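You operate a simulated robot arm through the tools that you are given. There is no shell and no other tool. Be economical: measure what you need, move in short steps, check, and stop when the job is done.

Carry out the task below with a simulated robot arm. There is one attempt and no reset: what you move stays moved.

Task
Wind the mini black bobbin full at LOW tension on the small winder.
Fine: bobbin on the cone, tension slider to LOW before winding, roller arm on, winder slider left home. Do not press END. Leave the knob and the other bobbins.

The check looks at the end state, three seconds after you hand in, the way a careful person would. Anything else that was tipped, shoved, dropped, spilled or broken makes it a failure.

Robot
A 6-joint arm with a two-finger parallel gripper, fixed in place. Base frame: the origin is at the foot of the arm, x ahead of it, y to its left, z up. Units: cm, degrees, N and s.
With the tool pointing down near the work surface it reaches from about 24 to 64 cm from the base axis. Its first joint turns from -66.0 to 66.0 degrees. Payload 2.7 kg.
The TCP is the grasp point between the finger pads, 2.3 cm short of the fingertips. In the tool frame z runs along the fingers and y along their closing line. Largest opening 9.4 cm; finger width 3.8, thickness 1; the body of the gripper, 5.4 by 9.6 cm, starts 3.9 cm behind the TCP.
Orientation is told as [roll, pitch, yaw] about the base's x, y, z axes, in that order, counted from this pose: with the fingers straight down and closing along the base's y, the tool's x points along the base's -x, its y along +y and its z along -z.

Tools
- The arm moves only by the tool send_rows. Its argument "moves" is a list of rows, each a list of 3 entries, a list of its own where there are three numbers: the shift along the base's x, y, z in cm, then the turn, a rotation vector about the base's x, y, z in degrees, then the gripper command, from -1 (shut) to 1 (fully open), values between in proportion. In form: [[[dx, dy, dz], [rx, ry, rz], gripper], ...]. A call has 1 to 20 rows; each row shifts and turns the commanded pose from where the row before left it. A row lasts 0.2 s, in which the tool goes at most 5 cm and 8.6 degrees; a call with a longer step from one row to the next is refused whole, and so is a gripper value outside its range. Where a pose cannot be reached the arm comes as near as it can. A force on the tool above 90 N (or 10 N above the force at the start of the call, whichever is more), or a blocked arm, ends the call early, and 0.2 s more pass. Each finger travels about 4.5 cm/s and halts on what it meets, pressing with about 28 N; the grip force reading is that of the motor and also rises with nothing between the fingers. The clock runs only during rows and for 0.2 s after the last one: add rows that do not move to give the fingers time. The reply holds the time, the measured pose of the TCP, the force on the tool along the base axes, the opening and the grip force, in the units named above and with some noise, with the torque about the TCP (base axes, N m) and any sound that the robot's microphone picked up.
- Cameras (640 x 400 px; columns grow to the right, rows downward): "scene" is fixed at [6.22, -43.8, 139.7]; the picture's right is [0.85, -0.53, 0.00], its down [-0.35, -0.56, -0.75] and it looks along [0.40, 0.64, -0.66] (base axes); focal length 323 px, centre (320, 200). "wrist" rides on the gripper at [8.6, 1.6, -7.5] in the tool frame; the picture's right is [-0.18, 0.98, 0.00], its down [-0.58, -0.11, -0.81] and it looks along [-0.79, -0.15, 0.59] (tool axes); focal length 243 px, centre (320, 200). There is no depth. A picture from a camera that has moved, and an enlarged one, comes with that camera's place and axes in the base frame and with its lens. The place of the scene camera against the robot may be out by one fixed shift of up to 1.2 cm in any direction.
- capture(camera): a new picture of that camera. No time passes.
- close_up(camera, box): a new picture of the part [left, top, right, bottom] of that camera's present view, enlarged. No time passes.
- hand_in(): hands the job in; it is judged then, once.

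Go step by step. Nothing tells you positions but the pictures and the camera data: compare them with the known pose of the tool, close in by small moves and look again before you grip or let go. The budget is 120 turns and 68 pictures, counting those below and the enlarged ones. Unless the task says otherwise, let go and move clear before handing in, and close with one line.

The tools are called after "Emit:" as name(argument=value, ...) on one line, values as JSON. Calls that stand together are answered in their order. send_rows: Moves the arm, as the interface text tells. Its arguments: {"type":"object","properties":{"moves":{"type":"array"}},"required":["moves"]} The other tools are called the same way: capture (camera) takes a picture; close_up (camera, box) takes an enlarged picture of a part of a camera's view; hand_in () hands the job in.

At the start:

```text
t: 0.0
ee_pos: [39.75, -4.3, 106.24]
orientation: [0.1, -0.1, 0.0]
force: [0.1, 1.2, 0.1]
torque: [0.01, 0.0, -0.01]
opening: 9.41
grasp_force: 0.1
```

scene: 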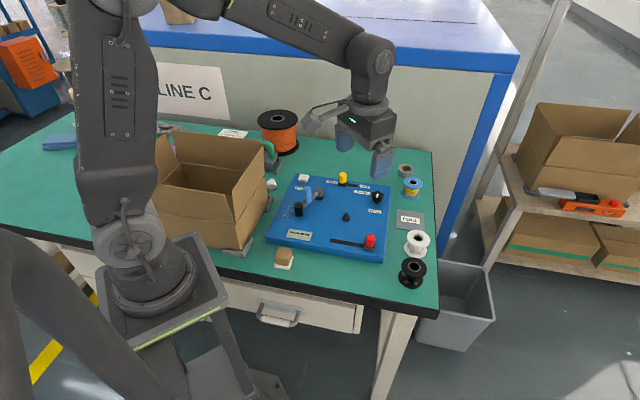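
wrist: 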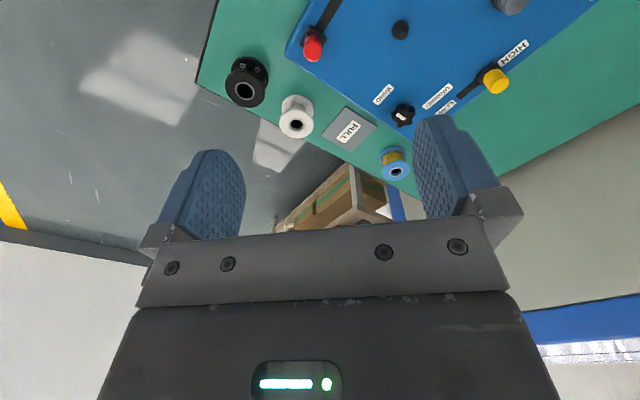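

I see a blue winder board on a green bench with bobbins to its right. I'll look closer at the board and bobbins first.

Emit:
close_up(camera="scene", box=[255, 160, 405, 265])

Emit:
close_up(camera="scene", box=[340, 150, 450, 300])

Emit:
close_up(camera="wrist", box=[200, 0, 600, 200])

```text
3.81 times, centred on (330, 212) of scene
camera zoom: at [6.22, -43.8, 139.7], right [0.85, -0.53, 0.0], down [-0.35, -0.56, -0.75], along [0.4, 0.64, -0.66], focal length 1232 px, centre (282, 152)
```

zoom: 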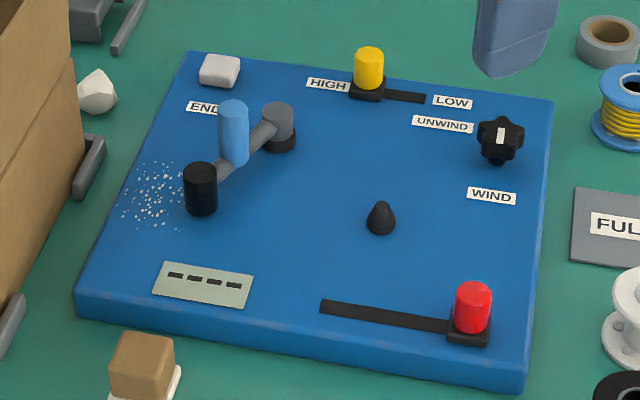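

```text
2.67 times, centred on (395, 225) of scene
camera zoom: at [6.22, -43.8, 139.7], right [0.85, -0.53, 0.0], down [-0.35, -0.56, -0.75], along [0.4, 0.64, -0.66], focal length 862 px, centre (120, 133)
```

zoom: 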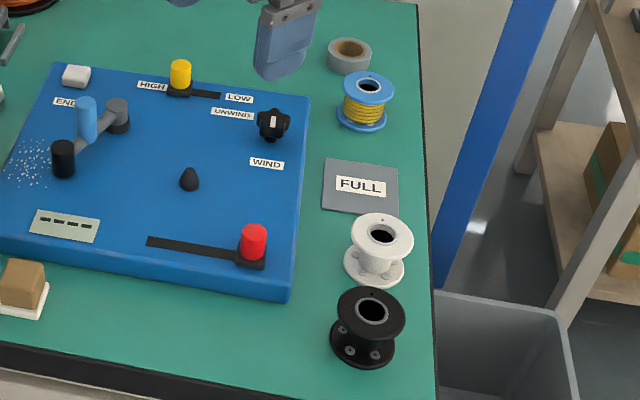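

```text
1.60 times, centred on (400, 100) of wrist
camera zoom: at [31.08, -2.83, 113.6], right [0.18, 0.98, 0.0], down [0.58, -0.11, 0.81], along [0.79, -0.15, -0.59], focal length 388 px, centre (192, 360)
```

zoom: 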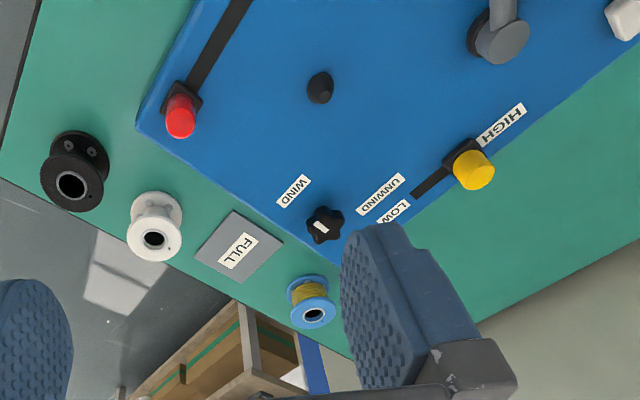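

The yellow tension slider is at HIGH, the red slider is at the right end of its slot, and the roller arm is swung out to the left. I'll move to a viewing pose to get better positions.

Emit:
send_rows(moves=[[[-1.5, 3, -2], [0, 0, 0], 1], [[-1.5, 3, -2], [0, 0, 0], 1], [[-1.5, 3, -2], [0, 0, 0], 1], [[-1.5, 3, -2], [0, 0, 0], 1], [[0, 0, 0], [0, 0, 0], 1]])

Emit:
capture(camera="wrist")

Emit:
capture(camera="scene")

```text
t: 1.2
ee_pos: [33.87, 7.83, 98.33]
orientation: [0.1, -0.1, -0.1]
force: [0.3, 0.4, 0.7]
torque: [0.0, -0.01, 0.0]
opening: 9.4
grasp_force: 0.0
```

```text
62 pictures are left
camera wrist: at [24.99, 9.18, 105.69], right [0.18, 0.98, 0.0], down [0.58, -0.11, 0.81], along [0.79, -0.15, -0.59], focal length 243 px, centre (320, 200)
```

wrist: 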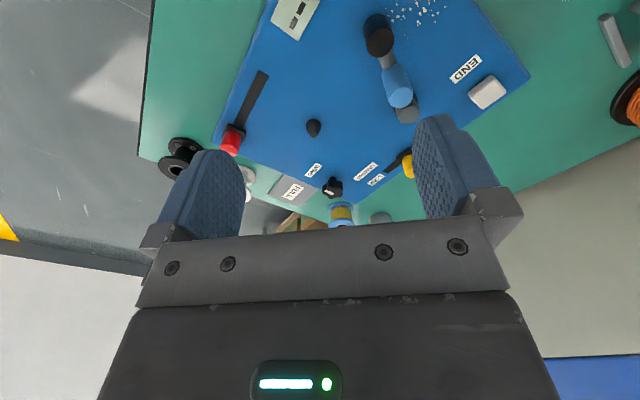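

```text
61 pictures are left
```

scene: 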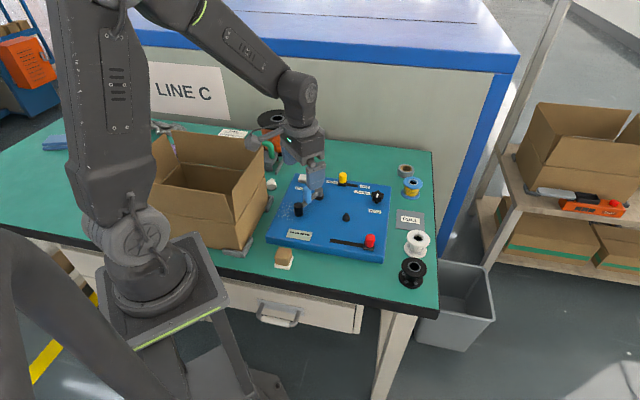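

Triangulating the two wrist views puts the tension knob at about (50.8, 16.6, 82) with its slot running toward (0.81, -0.58). The cone is near (44, 4.6). I'll hover over the tension knob with the fingers straddling the slot.

Emit:
send_rows(moves=[[[2.4, 1.2, 0], [0, 0, -5], 0.4], [[2.4, 1.2, 0], [0, 0, -5], 0.4], [[2.4, 1.2, -1], [0, 0, -5], 0.4], [[2.4, 1.2, -1], [0, 0, -5], 0.4], [[2.4, 1.3, -2], [0, 0, -5], 0.4], [[2.4, 1.3, -2], [0, 0, -5], 0.4], [[2.4, 1.3, -2], [0, 0, -5], 0.4], [[0, 0, 0], [0, 0, 0], 0.4]])

Emit:
capture(camera="wrist")

Emit:
close_up(camera="scene", box=[255, 130, 415, 240])

```text
t: 3.0
ee_pos: [50.64, 16.57, 90.16]
orientation: [0.1, -0.1, -35.1]
force: [-0.9, -0.5, 0.2]
torque: [-0.02, 0.0, -0.01]
opening: 6.57
grasp_force: 0.1
```

```text
60 pictures are left
camera wrist: at [44.41, 22.63, 97.53], right [0.72, 0.7, 0.0], down [0.41, -0.42, 0.81], along [0.56, -0.58, -0.59], focal length 243 px, centre (320, 200)
```

wrist: 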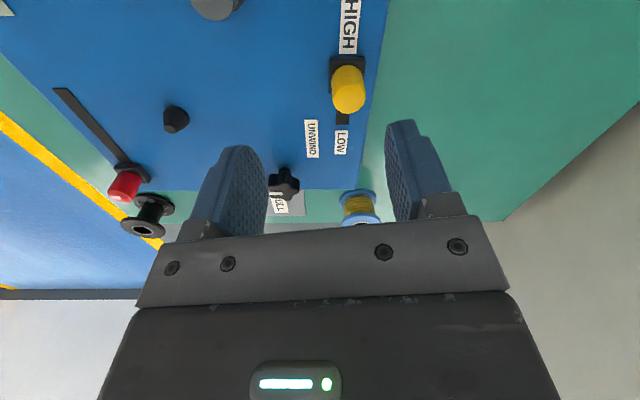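

```text
3.64 times, centred on (335, 185) of scene
camera zoom: at [6.22, -43.8, 139.7], right [0.85, -0.53, 0.0], down [-0.35, -0.56, -0.75], along [0.4, 0.64, -0.66], focal length 1176 px, centre (266, 254)
```

zoom: 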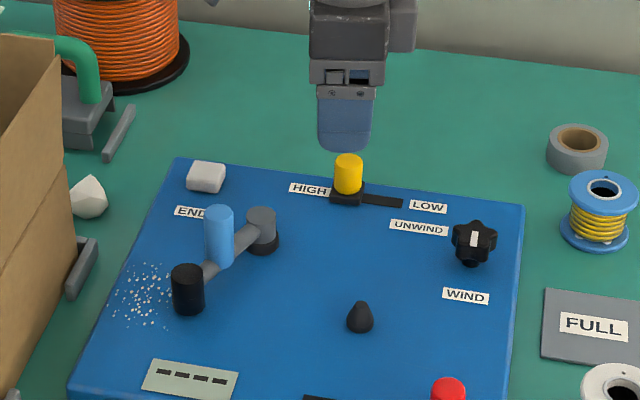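

The knob sits about 1.5 cm to the right of the finger midline, so I take it to be near (51.8, 17.6). I'll shift over, descend part way and recheck.

Emit:
send_rows(moves=[[[1.1, 1.0, -2], [0, 0, 0], 0.4], [[0, 0, -2.5], [0, 0, 0], 0.4], [[0, 0, 0], [0, 0, 0], 0.4]])

Emit:
capture(camera="wrist")

Emit:
close_up(camera="scene", box=[295, 130, 415, 220])

```text
t: 3.8
ee_pos: [51.83, 17.47, 85.69]
orientation: [0.1, -0.2, -35.0]
force: [0.3, -0.6, -0.4]
torque: [0.02, 0.02, 0.0]
opening: 6.58
grasp_force: 0.0
```

```text
58 pictures are left
camera wrist: at [45.56, 23.55, 93.06], right [0.71, 0.7, 0.0], down [0.41, -0.42, 0.81], along [0.57, -0.58, -0.59], focal length 243 px, centre (320, 200)
```

wrist: 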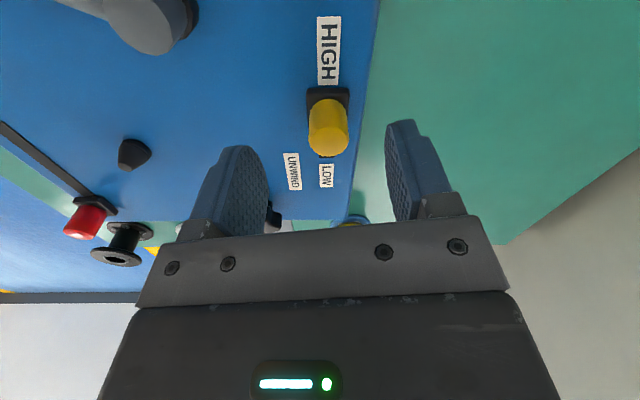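

```text
4.44 times, centred on (355, 175) of scene
camera zoom: at [6.22, -43.8, 139.7], right [0.85, -0.53, 0.0], down [-0.35, -0.56, -0.75], along [0.4, 0.64, -0.66], focal length 1437 px, centre (164, 311)
```

zoom: 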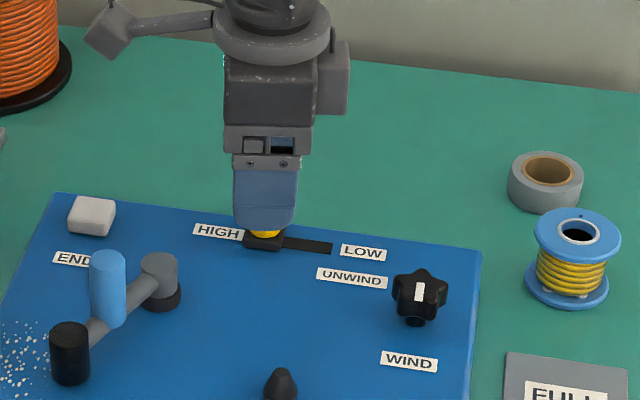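

The knob is now centred between the fingers. I'll descend and check contact before gripping.

Emit:
send_rows(moves=[[[0.2, 0.1, -1.5], [0, 0, 0], 0.4], [[0, 0, -1.2], [0, 0, 0], 0.4], [[0, 0, -0.7], [0, 0, 0], 0.4], [[0, 0, 0], [0, 0, 0], 0.4]])

Emit:
capture(camera="wrist")

Emit:
close_up(camera="scene", box=[295, 130, 415, 220])

```text
t: 4.8
ee_pos: [52.01, 17.55, 82.35]
orientation: [0.1, 0.0, -35.1]
force: [0.6, 0.7, -0.1]
torque: [-0.02, 0.0, -0.01]
opening: 6.57
grasp_force: 0.1
```

```text
56 pictures are left
camera wrist: at [45.67, 23.62, 89.69], right [0.71, 0.7, 0.0], down [0.41, -0.42, 0.81], along [0.56, -0.58, -0.59], focal length 243 px, centre (320, 200)
```

wrist: 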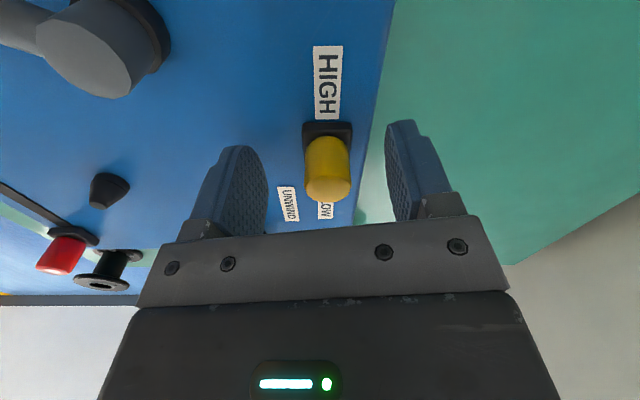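

```text
4.44 times, centred on (355, 175) of scene
camera zoom: at [6.22, -43.8, 139.7], right [0.85, -0.53, 0.0], down [-0.35, -0.56, -0.75], along [0.4, 0.64, -0.66], focal length 1437 px, centre (164, 311)
```

zoom: 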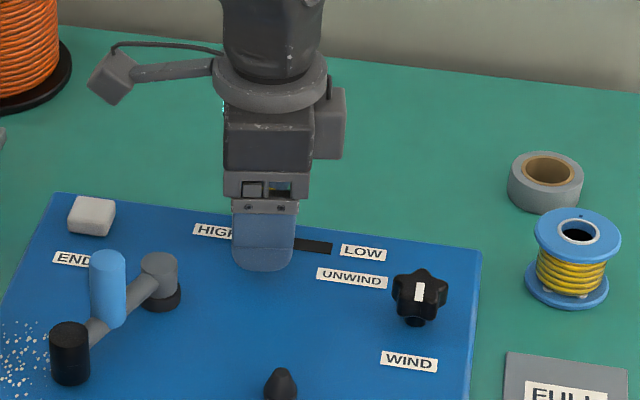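

The knob is between the pads at TCP height. I'll grip it, then drag in small steps.

Emit:
send_rows(moves=[[[0, 0, 0], [0, 0, 0], -0.2], [[0, 0, 0], [0, 0, 0], -0.7], [[0, 0, 0], [0, 0, 0], -0.8], [[0, 0, 0], [0, 0, 0], -0.8], [[0.33, -0.23, 0], [0, 0, 0], -0.8], [[0.33, -0.23, 0], [0, 0, 0], -0.8], [[0, 0, 0], [0, 0, 0], -0.8]])

Emit:
close_up(camera="wrist", box=[220, 20, 420, 230])

```text
t: 6.4
ee_pos: [52.66, 17.28, 82.34]
orientation: [0.3, -0.3, -35.0]
force: [16.5, 18.3, -3.2]
torque: [-0.92, -0.46, 0.3]
opening: 2.23
grasp_force: 44.9
```

```text
1.90 times, centred on (320, 125) of wrist
camera zoom: at [46.46, 23.22, 89.77], right [0.71, 0.7, 0.01], down [0.41, -0.42, 0.81], along [0.57, -0.57, -0.59], focal length 462 px, centre (320, 343)
```

zoom: 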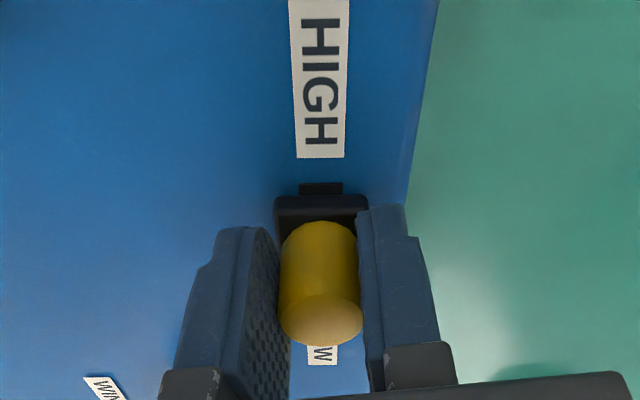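

The slider is moving. There's some side load, so I'll re-centre slightly and keep dragging.

Emit:
send_rows(moves=[[[0.12, 0.17, 0], [0, 0, 0], -0.8], [[0.33, -0.23, 0], [0, 0, 0], -0.8], [[0.33, -0.23, 0], [0, 0, 0], -0.8], [[0, 0, 0], [0, 0, 0], -0.8]])

Emit:
close_up(camera="wrist", box=[220, 20, 420, 230])

```text
t: 7.4
ee_pos: [53.34, 16.64, 82.42]
orientation: [-0.1, 0.0, -35.1]
force: [-10.8, -13.2, 24.1]
torque: [-0.22, -0.29, 0.06]
opening: 2.24
grasp_force: 44.9
```

```text
1.90 times, centred on (320, 125) of wrist
camera zoom: at [47.09, 22.72, 89.79], right [0.72, 0.7, 0.0], down [0.41, -0.42, 0.81], along [0.56, -0.58, -0.59], focal length 462 px, centre (320, 343)
```

zoom: 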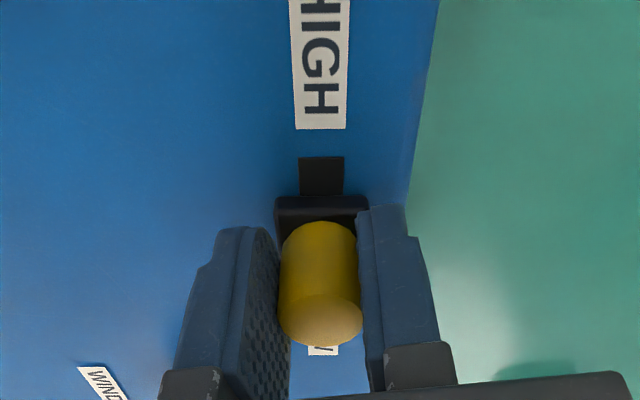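

It's tracking the slot well. I'll undo half the correction and continue toward LOW.

Emit:
send_rows(moves=[[[-0.05, -0.07, -0.05], [0, 0, 0], -0.8], [[0.33, -0.225, 0], [0, 0, 0], -0.8], [[0.33, -0.225, 0], [0, 0, 0], -0.8], [[0, 0, 0], [0, 0, 0], -0.8]])

Emit:
close_up(camera="wrist", box=[220, 20, 420, 230])

Emit:
close_up(camera="scene", box=[295, 130, 415, 220])

```text
t: 8.4
ee_pos: [53.92, 16.14, 82.46]
orientation: [-0.2, 0.1, -35.2]
force: [-23.6, -25.5, 28.6]
torque: [-0.17, -0.56, 0.0]
opening: 2.24
grasp_force: 45.5
```

```text
1.90 times, centred on (320, 125) of wrist
camera zoom: at [47.65, 22.2, 89.73], right [0.72, 0.7, 0.0], down [0.42, -0.42, 0.81], along [0.56, -0.58, -0.59], focal length 462 px, centre (320, 343)
```

zoom: 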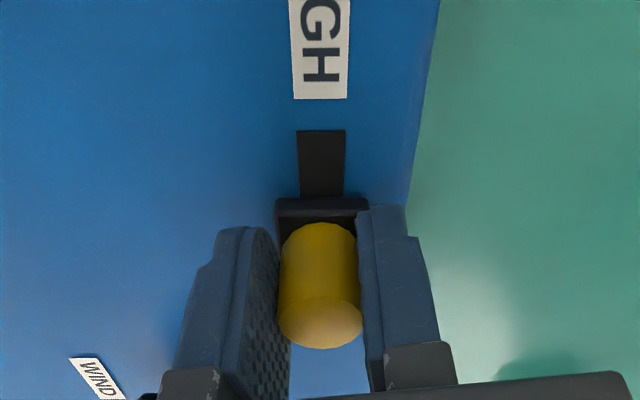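

```text
4.44 times, centred on (355, 175) of scene
camera zoom: at [6.12, -43.87, 139.68], right [0.85, -0.53, 0.0], down [-0.35, -0.56, -0.75], along [0.4, 0.64, -0.66], focal length 1437 px, centre (164, 311)
```

zoom: 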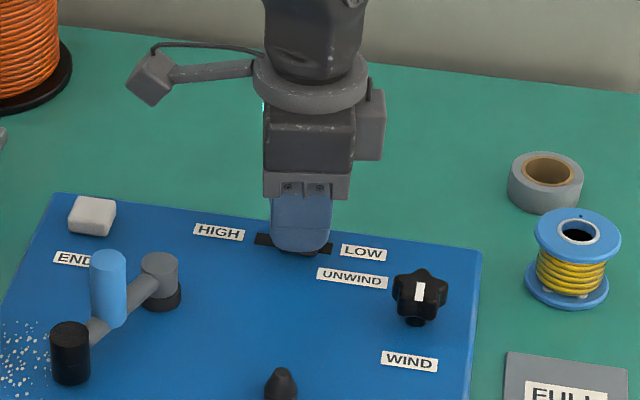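

About 2.4 cm has been covered and roughly 0.5 cm of slot remains. I'll ease the side load and finish the stroke.

Emit:
send_rows(moves=[[[-0.1, -0.14, 0.1], [0, 0, 0], -0.8], [[0.24, -0.18, 0], [0, 0, 0], -0.8], [[0.2, -0.15, 0], [0, 0, 0], -0.8], [[0, 0, 0], [0, 0, 0], -0.8]])

Emit:
close_up(camera="scene", box=[315, 160, 395, 210])

```text
t: 9.4
ee_pos: [54.19, 15.7, 82.47]
orientation: [-0.1, 0.1, -35.0]
force: [-17.4, -14.7, 12.4]
torque: [0.23, 0.08, 0.26]
opening: 2.25
grasp_force: 45.0
```

```text
8.00 times, centred on (355, 185) of scene
camera zoom: at [6.16, -43.84, 139.69], right [0.85, -0.53, 0.0], down [-0.35, -0.56, -0.75], along [0.4, 0.64, -0.66], focal length 2587 px, centre (40, 320)
```

zoom: 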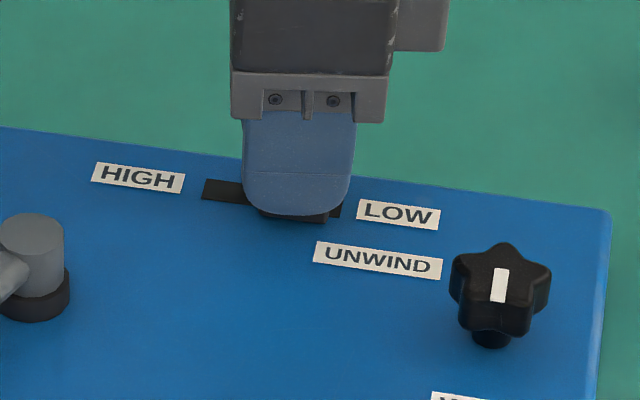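

Slightly short of the end still, about 0.4 cm. I'll push on a little.

Emit:
send_rows(moves=[[[-0.06, -0.06, 0], [0, 0, 0], -0.8], [[0.2, -0.15, 0], [0, 0, 0], -0.8], [[0.2, -0.15, 0], [0, 0, 0], -0.8], [[0, 0, 0], [0, 0, 0], -0.8]])

Emit:
close_up(camera="scene", box=[315, 160, 395, 210])

```text
t: 10.4
ee_pos: [54.48, 15.51, 82.27]
orientation: [-0.1, 0.1, -35.0]
force: [-15.5, -13.7, 3.4]
torque: [0.58, 0.4, 0.11]
opening: 2.23
grasp_force: 45.0
```

```text
8.00 times, centred on (355, 185) of scene
camera zoom: at [6.18, -43.84, 139.69], right [0.85, -0.53, 0.0], down [-0.35, -0.56, -0.75], along [0.4, 0.64, -0.66], focal length 2587 px, centre (40, 320)
```

zoom: 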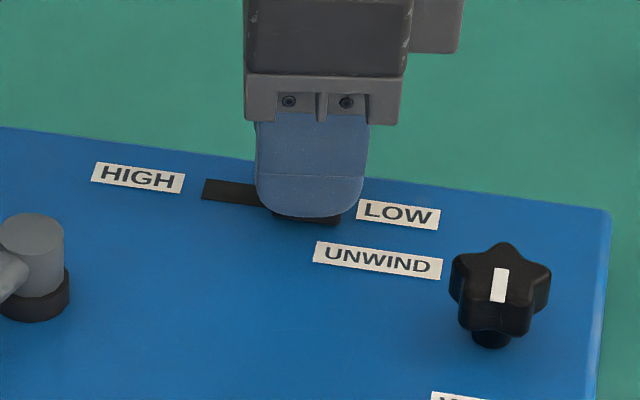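

The slider block now reaches the end of the slot. One more small nudge will confirm the stop.

Emit:
send_rows(moves=[[[0.16, -0.12, 0], [0, 0, 0], -0.8], [[0.16, -0.12, 0], [0, 0, 0], -0.8], [[0, 0, 0], [0, 0, 0], -0.8]])

Emit:
close_up(camera="scene", box=[315, 160, 395, 210])

```text
t: 11.2
ee_pos: [54.88, 14.99, 82.44]
orientation: [-0.2, 0.1, -35.1]
force: [-20.9, -20.8, 4.7]
torque: [0.0, -0.61, 0.02]
opening: 2.26
grasp_force: 45.3
```

```text
8.00 times, centred on (355, 185) of scene
camera zoom: at [6.16, -43.85, 139.68], right [0.85, -0.53, 0.0], down [-0.35, -0.56, -0.75], along [0.4, 0.64, -0.66], focal length 2587 px, centre (40, 320)
```

zoom: 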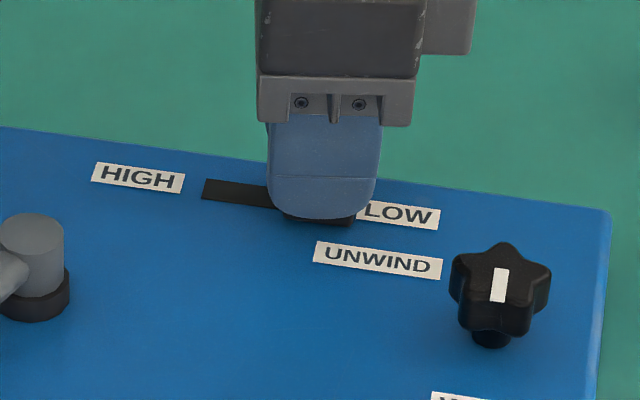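

Emit:
send_rows(moves=[[[-0.05, -0.07, 0], [0, 0, 0], -0.8], [[0.16, -0.12, 0], [0, 0, 0], -0.8], [[0.16, -0.12, 0], [0, 0, 0], -0.8], [[0, 0, 0], [0, 0, 0], -0.8]])

Emit:
close_up(camera="wrist", box=[220, 20, 420, 230])

```text
t: 12.2
ee_pos: [54.95, 14.98, 82.3]
orientation: [-0.2, 0.3, -35.0]
force: [-32.0, -3.7, 7.1]
torque: [0.09, -0.7, 0.03]
opening: 2.24
grasp_force: 44.9
```

```text
1.90 times, centred on (320, 125) of wrist
camera zoom: at [48.76, 21.06, 89.75], right [0.71, 0.7, -0.01], down [0.42, -0.42, 0.8], along [0.56, -0.58, -0.59], focal length 462 px, centre (320, 343)
```

zoom: 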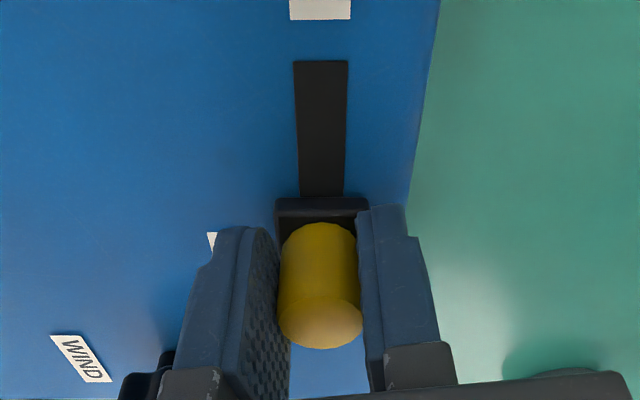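

The end stop is reached: no movement, with about 24 N of resistance. I'll relax, release and rise.

Emit:
send_rows(moves=[[[-0.12, 0.09, 0], [0, 0, 0], -0.8], [[0, 0, 0], [0, 0, 0], -0.2], [[0, 0, 0], [0, 0, 0], 0], [[0, 0, 0], [0, 0, 0], 0], [[0, 0, 2], [0, 0, 0], 0], [[0, 0, 4], [0, 0, 0], 0], [[-1, -3, 4], [0, 0, 0], 0.3], [[-1, -4, 2], [0, 0, 0], 0.5], [[-1, -4, 0], [0, 0, 0], 0.5], [[0, 0, 0], [0, 0, 0], 0.5]])

Emit:
close_up(camera="scene", box=[255, 150, 455, 300])

Emit:
capture(camera="wrist")

```text
refused: row 7 steps farther than a row can; nothing moved
```

```text
2.67 times, centred on (355, 225) of scene
camera zoom: at [6.14, -43.81, 139.7], right [0.85, -0.53, 0.0], down [-0.35, -0.56, -0.75], along [0.4, 0.64, -0.66], focal length 862 px, centre (227, 133)
```

zoom: 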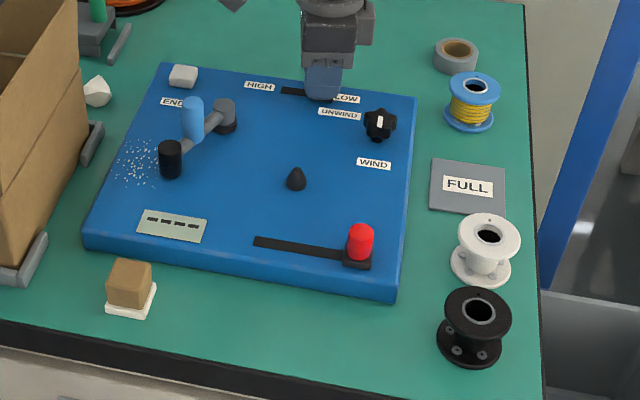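

```text
45 pictures are left
camera wrist: at [48.76, 21.06, 89.75], right [0.71, 0.7, -0.01], down [0.42, -0.42, 0.8], along [0.56, -0.58, -0.59], focal length 243 px, centre (320, 200)
```

wrist: 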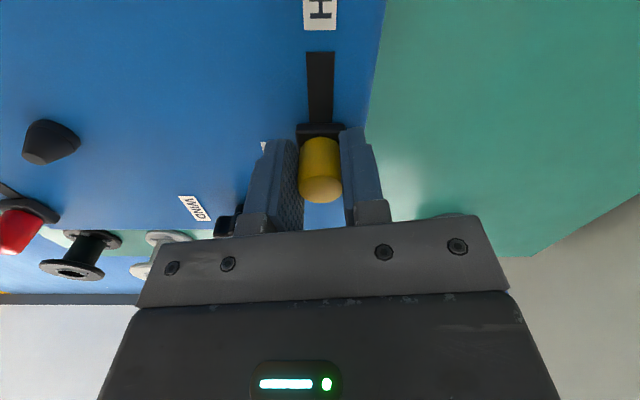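

Tension is at LOW. I'll release with smaller steps and move above the black bobbin, turning so the fingers stay clear of the white one.

Emit:
send_rows(moves=[[[-0.12, 0.09, 0], [0, 0, 0], -0.8], [[0, 0, 0], [0, 0, 0], -0.2], [[0, 0, 0], [0, 0, 0], 0], [[0, 0, 0], [0, 0, 0], 0], [[0, 0, 2], [0, 0, 0], 0], [[0, 0, 4], [0, 0, 0], 0], [[-0.76, -2.82, 0.5], [0, 0, 8], 0.3], [[-0.76, -2.82, 0.5], [0, 0, 8], 0.7], [[-0.76, -2.82, 0.5], [0, 0, 8], 0.7], [[-0.76, -2.82, 0.5], [0, 0, 8], 0.7], [[-0.76, -2.82, 0.5], [0, 0, 8], 0.7], [[-0.76, -2.82, 0.5], [0, 0, 8], 0.7], [[-0.76, -2.82, 0.5], [0, 0, 8], 0.7], [[-0.76, -2.82, 0.5], [0, 0, 8], 0.7], [[-0.76, -2.82, 0.5], [0, 0, 8], 0.7], [[-0.76, -2.82, 0.5], [0, 0, 8], 0.7], [[-0.76, -2.82, 0.5], [0, 0, 8], 0.7], [[0, 0, 0], [0, 0, 0], 0.7]])

Emit:
capture(camera="wrist")

Emit:
capture(camera="scene")

```text
t: 16.0
ee_pos: [46.76, -15.95, 93.97]
orientation: [0.0, -0.1, 53.0]
force: [0.3, 0.2, 0.6]
torque: [-0.03, 0.01, 0.0]
opening: 8.0
grasp_force: 0.0
```

```text
44 pictures are left
camera wrist: at [40.13, -22.13, 101.23], right [-0.67, 0.74, 0.0], down [0.44, 0.4, 0.81], along [0.59, 0.55, -0.59], focal length 243 px, centre (320, 200)
```

wrist: 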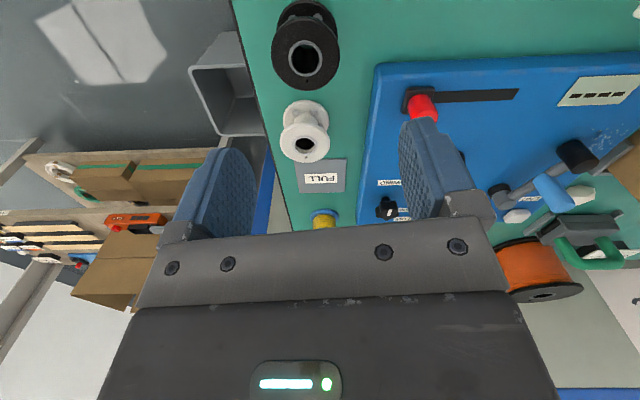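

```text
43 pictures are left
```

scene: 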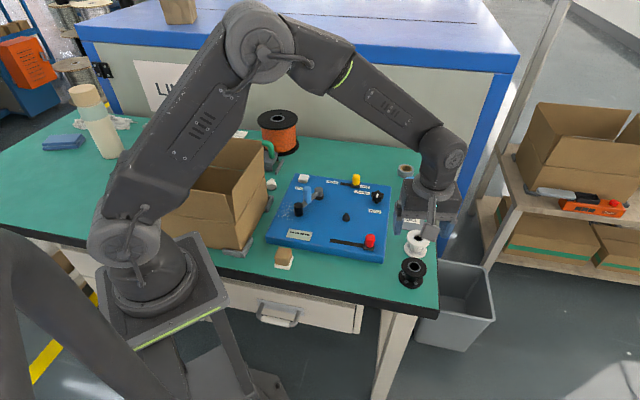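

Bobbin top is near (46.9, -17.2), flange about 5.2 cm across. I'll shift and descend part way.

Emit:
send_rows(moves=[[[0.1, -1.2, -2], [0, 0, 0], 0.7], [[0, 0, -3], [0, 0, 0], 0.7], [[0, 0, -2], [0, 0, 0], 0.7], [[0, 0, 0], [0, 0, 0], 0.7]])

Emit:
capture(camera="wrist")

Emit:
close_up(camera="scene", box=[360, 200, 460, 300])

```text
t: 17.0
ee_pos: [46.84, -17.25, 86.77]
orientation: [0.1, -0.1, 53.0]
force: [0.2, 0.0, 0.3]
torque: [-0.02, 0.01, -0.02]
opening: 7.99
grasp_force: 0.1
```

```text
42 pictures are left
camera wrist: at [40.27, -23.4, 94.18], right [-0.67, 0.74, 0.0], down [0.44, 0.4, 0.81], along [0.6, 0.54, -0.59], focal length 243 px, centre (320, 200)
```

wrist: 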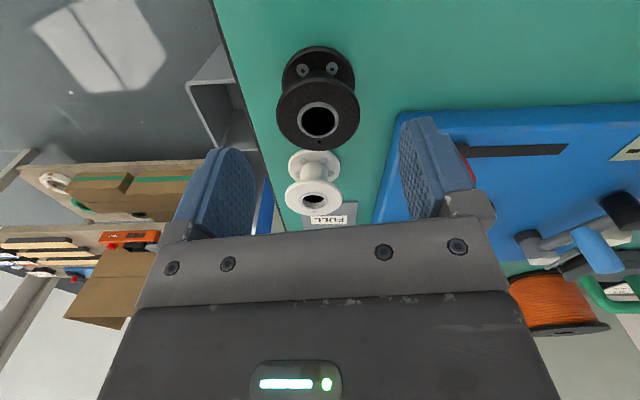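

```text
4.00 times, centred on (410, 250) of scene
camera zoom: at [6.22, -43.8, 139.7], right [0.85, -0.53, 0.0], down [-0.35, -0.56, -0.75], along [0.4, 0.64, -0.66], focal length 1293 px, centre (-40, 0)
```

zoom: 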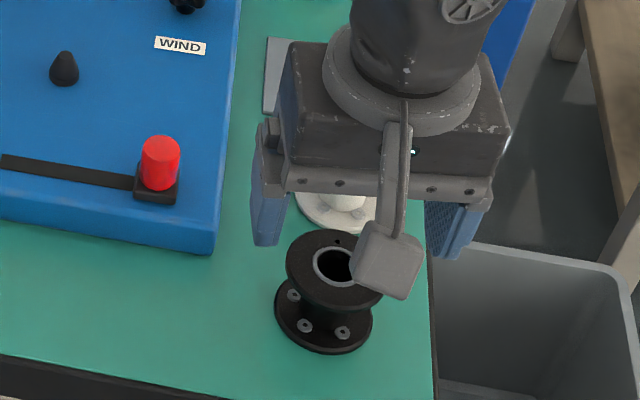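

Top flange is about z 81 and centred on the fingers. I'll narrow the opening slightly and lower to the gripping height.

Emit:
send_rows(moves=[[[0.1, -0.2, 0], [0, 0, 0], 0.45], [[0, 0, -2], [0, 0, 0], 0.45], [[0, 0, -2], [0, 0, 0], 0.45], [[0, 0, -1], [0, 0, 0], 0.45], [[0, 0, -1], [0, 0, 0], 0.45], [[0, 0, 0], [0, 0, 0], 0.45]])

Emit:
capture(camera="wrist")

Emit:
close_up(camera="scene", box=[360, 200, 460, 300])

```text
t: 18.4
ee_pos: [47.06, -17.4, 80.9]
orientation: [0.0, 0.0, 53.1]
force: [-0.3, 0.0, 0.3]
torque: [-0.01, -0.01, -0.01]
opening: 6.83
grasp_force: 0.0
```

```text
40 pictures are left
camera wrist: at [40.41, -23.54, 88.27], right [-0.67, 0.74, 0.0], down [0.44, 0.4, 0.81], along [0.6, 0.54, -0.59], focal length 243 px, centre (320, 200)
```

wrist: 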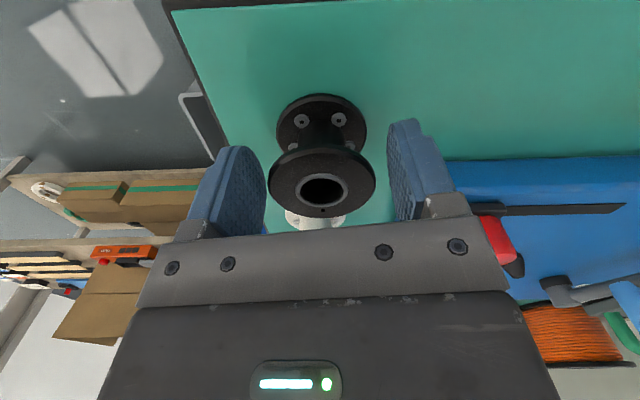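

```text
4.00 times, centred on (410, 250) of scene
camera zoom: at [6.22, -43.8, 139.7], right [0.85, -0.53, 0.0], down [-0.35, -0.56, -0.75], along [0.4, 0.64, -0.66], focal length 1293 px, centre (-40, 0)
```

zoom: 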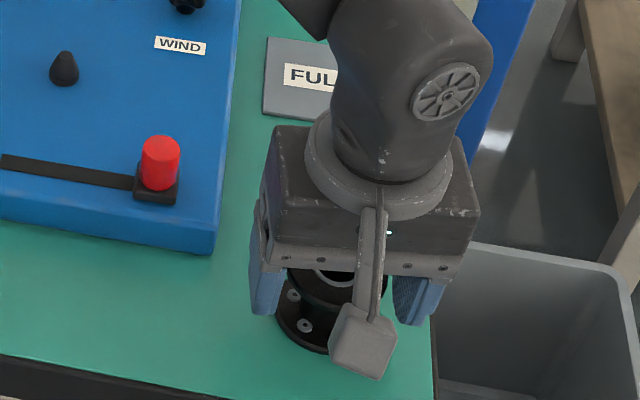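

The bobbin is centred, with its top near z 80.8 and height about 4 cm. I'll lower another 1.6 cm with a small step check and then close.

Emit:
send_rows(moves=[[[0, 0, -1], [0, 0, 0], 0.45], [[0, 0, -0.6], [0, 0, 0], 0.45], [[0, 0, 0], [0, 0, 0], 0.45], [[0, 0, 0], [0, 0, 0], 0.2], [[0, 0, 0], [0, 0, 0], 0.0], [[0, 0, 0], [0, 0, 0], 0.0]])

Emit:
capture(camera="wrist")

```text
t: 19.8
ee_pos: [47.02, -17.34, 79.26]
orientation: [0.0, -0.1, 52.9]
force: [1.0, 0.1, 0.1]
torque: [0.03, -0.03, 0.0]
opening: 5.46
grasp_force: 28.2
```

```text
38 pictures are left
camera wrist: at [40.41, -23.54, 86.68], right [-0.67, 0.74, 0.0], down [0.44, 0.4, 0.81], along [0.6, 0.54, -0.59], focal length 243 px, centre (320, 200)
```

wrist: 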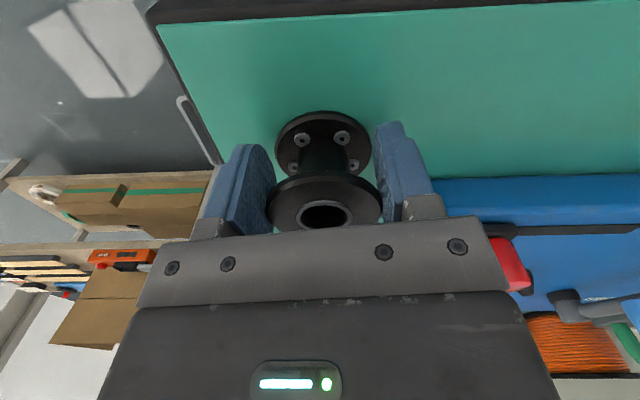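

Gripped at 5.46 cm opening. I'll lift and check the bobbin hangs straight.

Emit:
send_rows(moves=[[[0, 0, 1], [0, 0, 0], 0.0], [[0, 0, 2], [0, 0, 0], 0.0], [[0, 0, 3], [0, 0, 0], 0.0], [[0, 0, 3], [0, 0, 0], 0.0], [[0, 0, 0], [0, 0, 0], 0.0]])

Emit:
capture(camera="wrist")

Emit:
close_up(camera="scene", box=[340, 180, 460, 280])

```text
t: 21.0
ee_pos: [47.02, -17.51, 88.29]
orientation: [0.0, -0.1, 53.0]
force: [0.5, -0.8, -1.2]
torque: [-0.01, 0.01, 0.04]
opening: 5.48
grasp_force: 28.2
```

```text
37 pictures are left
camera wrist: at [40.35, -23.56, 95.67], right [-0.67, 0.74, 0.0], down [0.44, 0.4, 0.81], along [0.6, 0.54, -0.59], focal length 243 px, centre (320, 200)
```

wrist: 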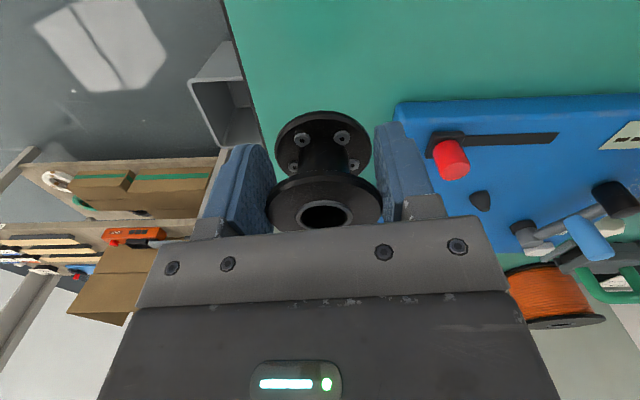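

```text
4.00 times, centred on (400, 230) of scene
camera zoom: at [6.22, -43.8, 139.7], right [0.85, -0.53, 0.0], down [-0.35, -0.56, -0.75], along [0.4, 0.64, -0.66], focal length 1293 px, centre (0, 80)
```

zoom: 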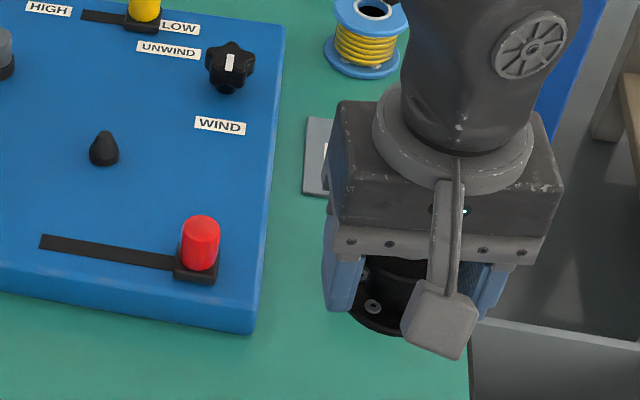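

The bobbin is held upright. Several wrist rays agree the cone is at about (44.5, 4.6), so I'll carry the bobbin above it.

Emit:
send_rows(moves=[[[-0.31, 2.77, 0], [0, 0, 0], 0.0], [[-0.31, 2.77, 0], [0, 0, 0], 0.0], [[-0.31, 2.77, 0], [0, 0, 0], 0.0], [[-0.31, 2.77, 0], [0, 0, 0], 0.0], [[-0.31, 2.77, 0], [0, 0, 0], 0.0], [[-0.31, 2.77, 0], [0, 0, 0], 0.0], [[-0.31, 2.77, 0], [0, 0, 0], 0.0], [[-0.31, 2.77, -1], [0, 0, 0], 0.0], [[0, 0, -1], [0, 0, 0], 0.0], [[0, 0, 0], [0, 0, 0], 0.0]])

Emit:
capture(camera="wrist")

Emit:
close_up(camera="scene", box=[270, 170, 410, 260])

```text
t: 23.2
ee_pos: [44.46, 4.66, 86.13]
orientation: [0.0, 0.0, 53.1]
force: [0.4, -0.2, -1.1]
torque: [0.01, -0.01, -0.02]
opening: 5.48
grasp_force: 27.8
```

```text
35 pictures are left
camera wrist: at [37.93, -1.44, 93.57], right [-0.67, 0.74, 0.0], down [0.44, 0.4, 0.81], along [0.6, 0.54, -0.59], focal length 243 px, centre (320, 200)
```

wrist: 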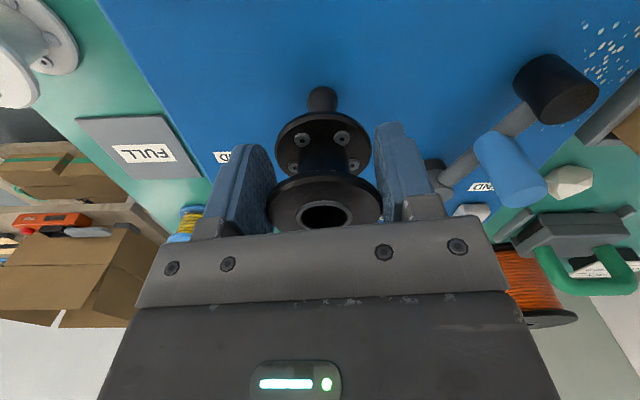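

```text
4.44 times, centred on (340, 215) of scene
camera zoom: at [6.22, -43.8, 139.7], right [0.85, -0.53, 0.0], down [-0.35, -0.56, -0.75], along [0.4, 0.64, -0.66], focal length 1437 px, centre (231, 133)
```

zoom: 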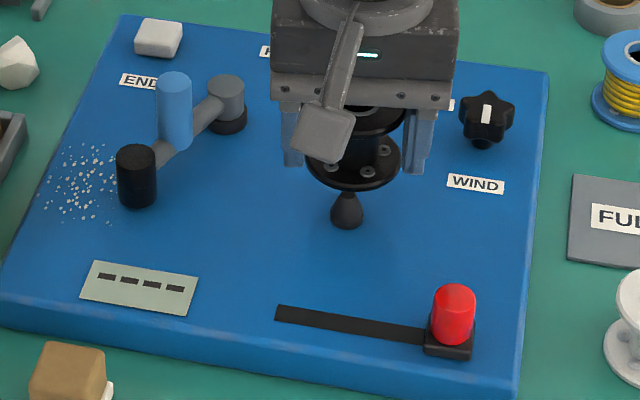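

Cone and bobbin line up laterally; the bobbin is about 0.4 cm too near the camera side. I'll correct and lower a bit, then look.

Emit:
send_rows(moves=[[[0.25, 0.28, 0], [0, 0, 0], 0.0], [[0, 0, -1], [0, 0, 0], 0.0], [[0, 0, -0.8], [0, 0, 0], 0.0], [[0, 0, 0], [0, 0, 0], 0.0]])

Emit:
close_up(camera="wrist", box=[220, 60, 420, 240])

Emit:
close_up(camera="scene", box=[310, 180, 390, 235])

```text
t: 24.2
ee_pos: [44.84, 4.98, 84.42]
orientation: [0.2, -0.1, 53.0]
force: [-0.1, -0.2, -0.6]
torque: [0.03, 0.01, -0.01]
opening: 5.46
grasp_force: 27.7
```

```text
2.22 times, centred on (320, 150) of wrist
camera zoom: at [38.17, -1.15, 91.81], right [-0.67, 0.74, 0.0], down [0.44, 0.4, 0.81], along [0.6, 0.54, -0.59], focal length 539 px, centre (320, 311)
```

zoom: 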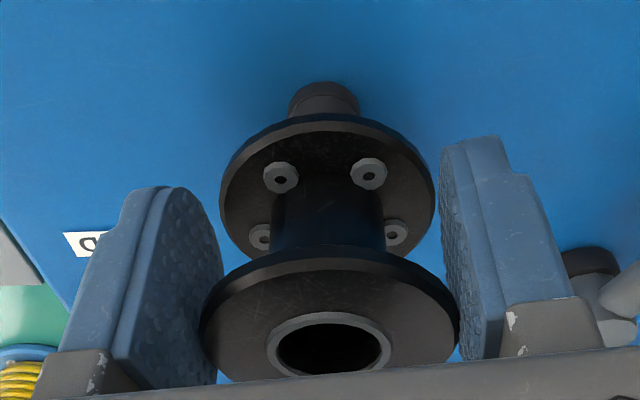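

```text
7.27 times, centred on (350, 208) of scene
camera zoom: at [6.22, -43.8, 139.7], right [0.85, -0.53, 0.0], down [-0.35, -0.56, -0.75], along [0.4, 0.64, -0.66], focal length 2352 px, centre (102, 146)
```

zoom: 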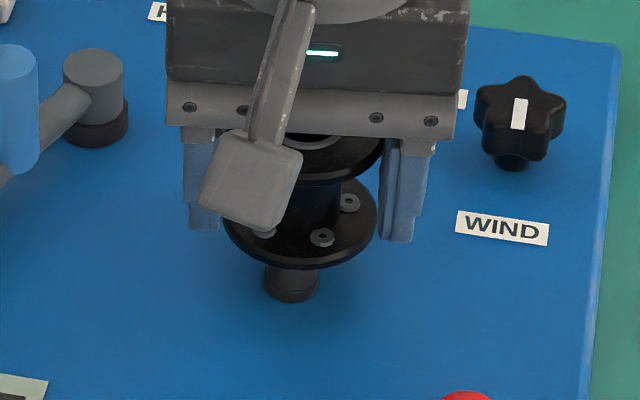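

Alignment is within a few millimetres, which the cone's taper should absorb. I'll lower in small steps while watching the force.

Emit:
send_rows(moves=[[[-0.12, -0.12, 0], [0, 0, 0], 0.0], [[0, 0, -0.6], [0, 0, 0], 0.0], [[0, 0, -0.6], [0, 0, 0], 0.0], [[0, 0, -0.5], [0, 0, 0], 0.0], [[0, 0, 0], [0, 0, 0], 0.0]])

Emit:
close_up(camera="scene", box=[310, 180, 390, 235])

```text
t: 25.4
ee_pos: [44.91, 4.94, 82.74]
orientation: [-0.1, -0.3, 53.0]
force: [5.0, 3.8, 20.9]
torque: [0.1, 0.03, -0.03]
opening: 5.49
grasp_force: 27.9
```

```text
7.27 times, centred on (350, 208) of scene
camera zoom: at [6.2, -43.8, 139.7], right [0.85, -0.53, 0.0], down [-0.35, -0.56, -0.75], along [0.4, 0.64, -0.66], focal length 2352 px, centre (102, 146)
```

zoom: 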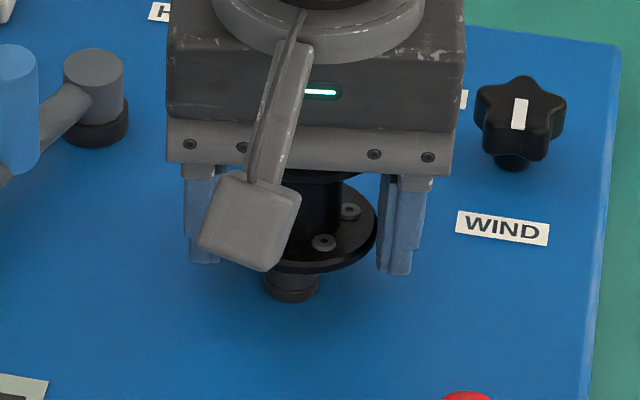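

The bobbin touched the cone tip and slid up slightly in the grip, so it's off-centre. I'll raise a little and examine from the wrist.

Emit:
send_rows(moves=[[[0, 0, 0.6], [0, 0, 0], 0.0], [[0, 0, 0], [0, 0, 0], 0.0]])

Emit:
close_up(camera="wrist", box=[220, 60, 420, 240])

Emit:
close_up(camera="scene", box=[310, 180, 390, 235])

```text
t: 26.0
ee_pos: [44.62, 4.93, 83.29]
orientation: [0.3, 0.0, 53.0]
force: [0.1, 0.0, 0.0]
torque: [-0.01, 0.01, -0.01]
opening: 5.51
grasp_force: 28.3
```

```text
2.22 times, centred on (320, 150) of wrist
camera zoom: at [37.99, -1.24, 90.7], right [-0.67, 0.74, 0.0], down [0.44, 0.4, 0.81], along [0.59, 0.54, -0.59], focal length 539 px, centre (320, 311)
```

zoom: 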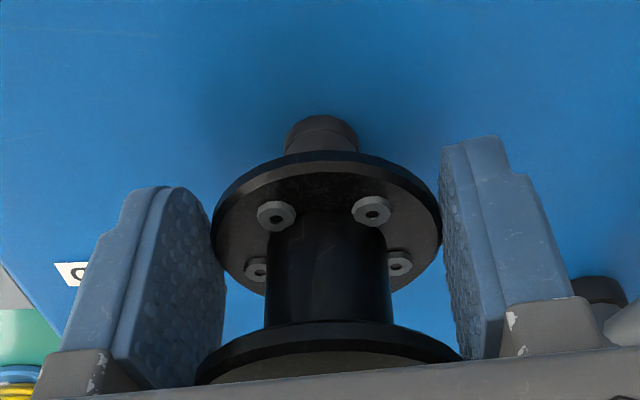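

```text
7.27 times, centred on (350, 208) of scene
camera zoom: at [6.22, -43.8, 139.7], right [0.85, -0.53, 0.0], down [-0.35, -0.56, -0.75], along [0.4, 0.64, -0.66], focal length 2352 px, centre (102, 146)
```

zoom: 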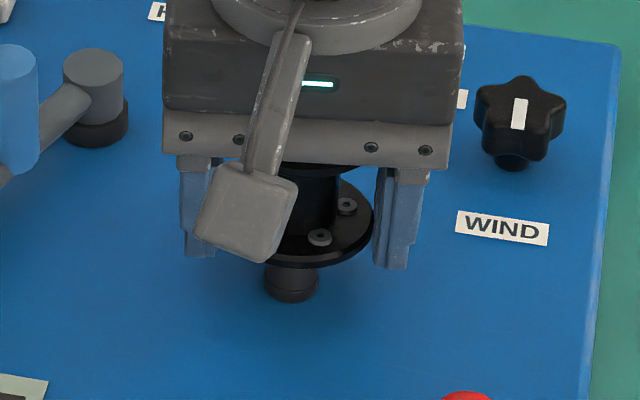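

Height and depth readings are ambiguous by a few millimetres, so I'll probe. I'll make light contact, shift forward slightly and read the lateral force to learn whether the tip is inside the hole.

Emit:
send_rows(moves=[[[0, 0, -0.3], [0, 0, 0], 0.0], [[0, 0, -0.2], [0, 0, 0], 0.0], [[0, 0, 0], [0, 0, 0], 0.0]])

Emit:
send_rows(moves=[[[0.12, 0.16, 0], [0, 0, 0], 0.0], [[0, 0, 0], [0, 0, 0], 0.0]])

Emit:
send_rows(moves=[[[0.12, 0.16, 0], [0, 0, 0], 0.0], [[0, 0, 0], [0, 0, 0], 0.0]])

```text
t: 26.8
ee_pos: [44.6, 4.9, 82.92]
orientation: [0.1, -0.1, 53.0]
force: [-1.0, -0.4, 0.3]
torque: [0.0, 0.04, -0.02]
opening: 5.47
grasp_force: 28.4
```

```text
t: 27.4
ee_pos: [44.89, 5.03, 82.9]
orientation: [0.1, -0.2, 52.9]
force: [-0.1, -1.8, 4.6]
torque: [-0.03, 0.05, -0.02]
opening: 5.47
grasp_force: 27.8
```

```text
t: 28.0
ee_pos: [44.81, 5.17, 82.9]
orientation: [0.1, -0.1, 53.1]
force: [-0.5, -0.9, 4.8]
torque: [-0.02, 0.03, -0.02]
opening: 5.48
grasp_force: 28.0
```

Emit:
send_rows(moves=[[[-0.24, -0.32, 0], [0, 0, 0], 0.0], [[0, 0, 0], [0, 0, 0], 0.0]])

Emit:
send_rows(moves=[[[-0.15, -0.2, 0], [0, 0, 0], 0.0], [[0, 0, 0], [0, 0, 0], 0.0]])

Emit:
send_rows(moves=[[[-0.15, -0.2, 0], [0, 0, 0], 0.0], [[0, 0, -0.3], [0, 0, 0], 0.0], [[0, 0, 0], [0, 0, 0], 0.0]])

Emit:
close_up(camera="scene", box=[310, 180, 390, 235])

```text
t: 28.6
ee_pos: [44.53, 4.88, 82.92]
orientation: [0.1, -0.1, 53.0]
force: [0.1, 0.3, 2.0]
torque: [0.01, -0.02, 0.02]
opening: 5.48
grasp_force: 28.1
```

```text
t: 29.2
ee_pos: [44.57, 4.83, 82.86]
orientation: [0.0, -0.1, 53.0]
force: [-0.4, 0.6, -0.5]
torque: [-0.03, -0.03, 0.02]
opening: 5.47
grasp_force: 28.3
```

```text
t: 30.0
ee_pos: [44.42, 4.49, 82.64]
orientation: [0.2, -0.2, 53.1]
force: [0.2, -0.6, -1.8]
torque: [0.01, 0.0, 0.02]
opening: 5.49
grasp_force: 28.2
```

```text
7.27 times, centred on (350, 208) of scene
camera zoom: at [6.22, -43.8, 139.7], right [0.85, -0.53, 0.0], down [-0.35, -0.56, -0.75], along [0.4, 0.64, -0.66], focal length 2352 px, centre (102, 146)
```

zoom: 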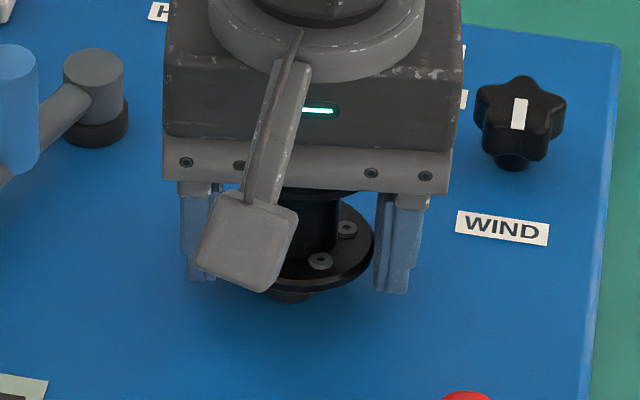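

Moving back freed the contact and the bobbin dropped over the tip without resistance. I'll continue down in small steps.

Emit:
send_rows(moves=[[[0, 0, -0.3], [0, 0, 0], 0.0], [[0, 0, -0.3], [0, 0, 0], 0.0], [[0, 0, 0], [0, 0, 0], 0.0]])

Emit:
close_up(camera="scene", box=[310, 180, 390, 235])

```text
t: 30.8
ee_pos: [44.15, 4.45, 82.01]
orientation: [0.1, -0.1, 53.1]
force: [0.4, 0.0, -0.7]
torque: [0.03, 0.05, 0.03]
opening: 5.48
grasp_force: 27.8
```

```text
7.27 times, centred on (350, 208) of scene
camera zoom: at [6.22, -43.8, 139.7], right [0.85, -0.53, 0.0], down [-0.35, -0.56, -0.75], along [0.4, 0.64, -0.66], focal length 2352 px, centre (102, 146)
```

zoom: 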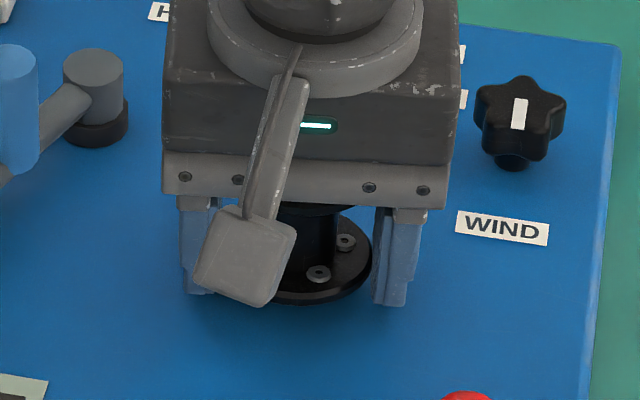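

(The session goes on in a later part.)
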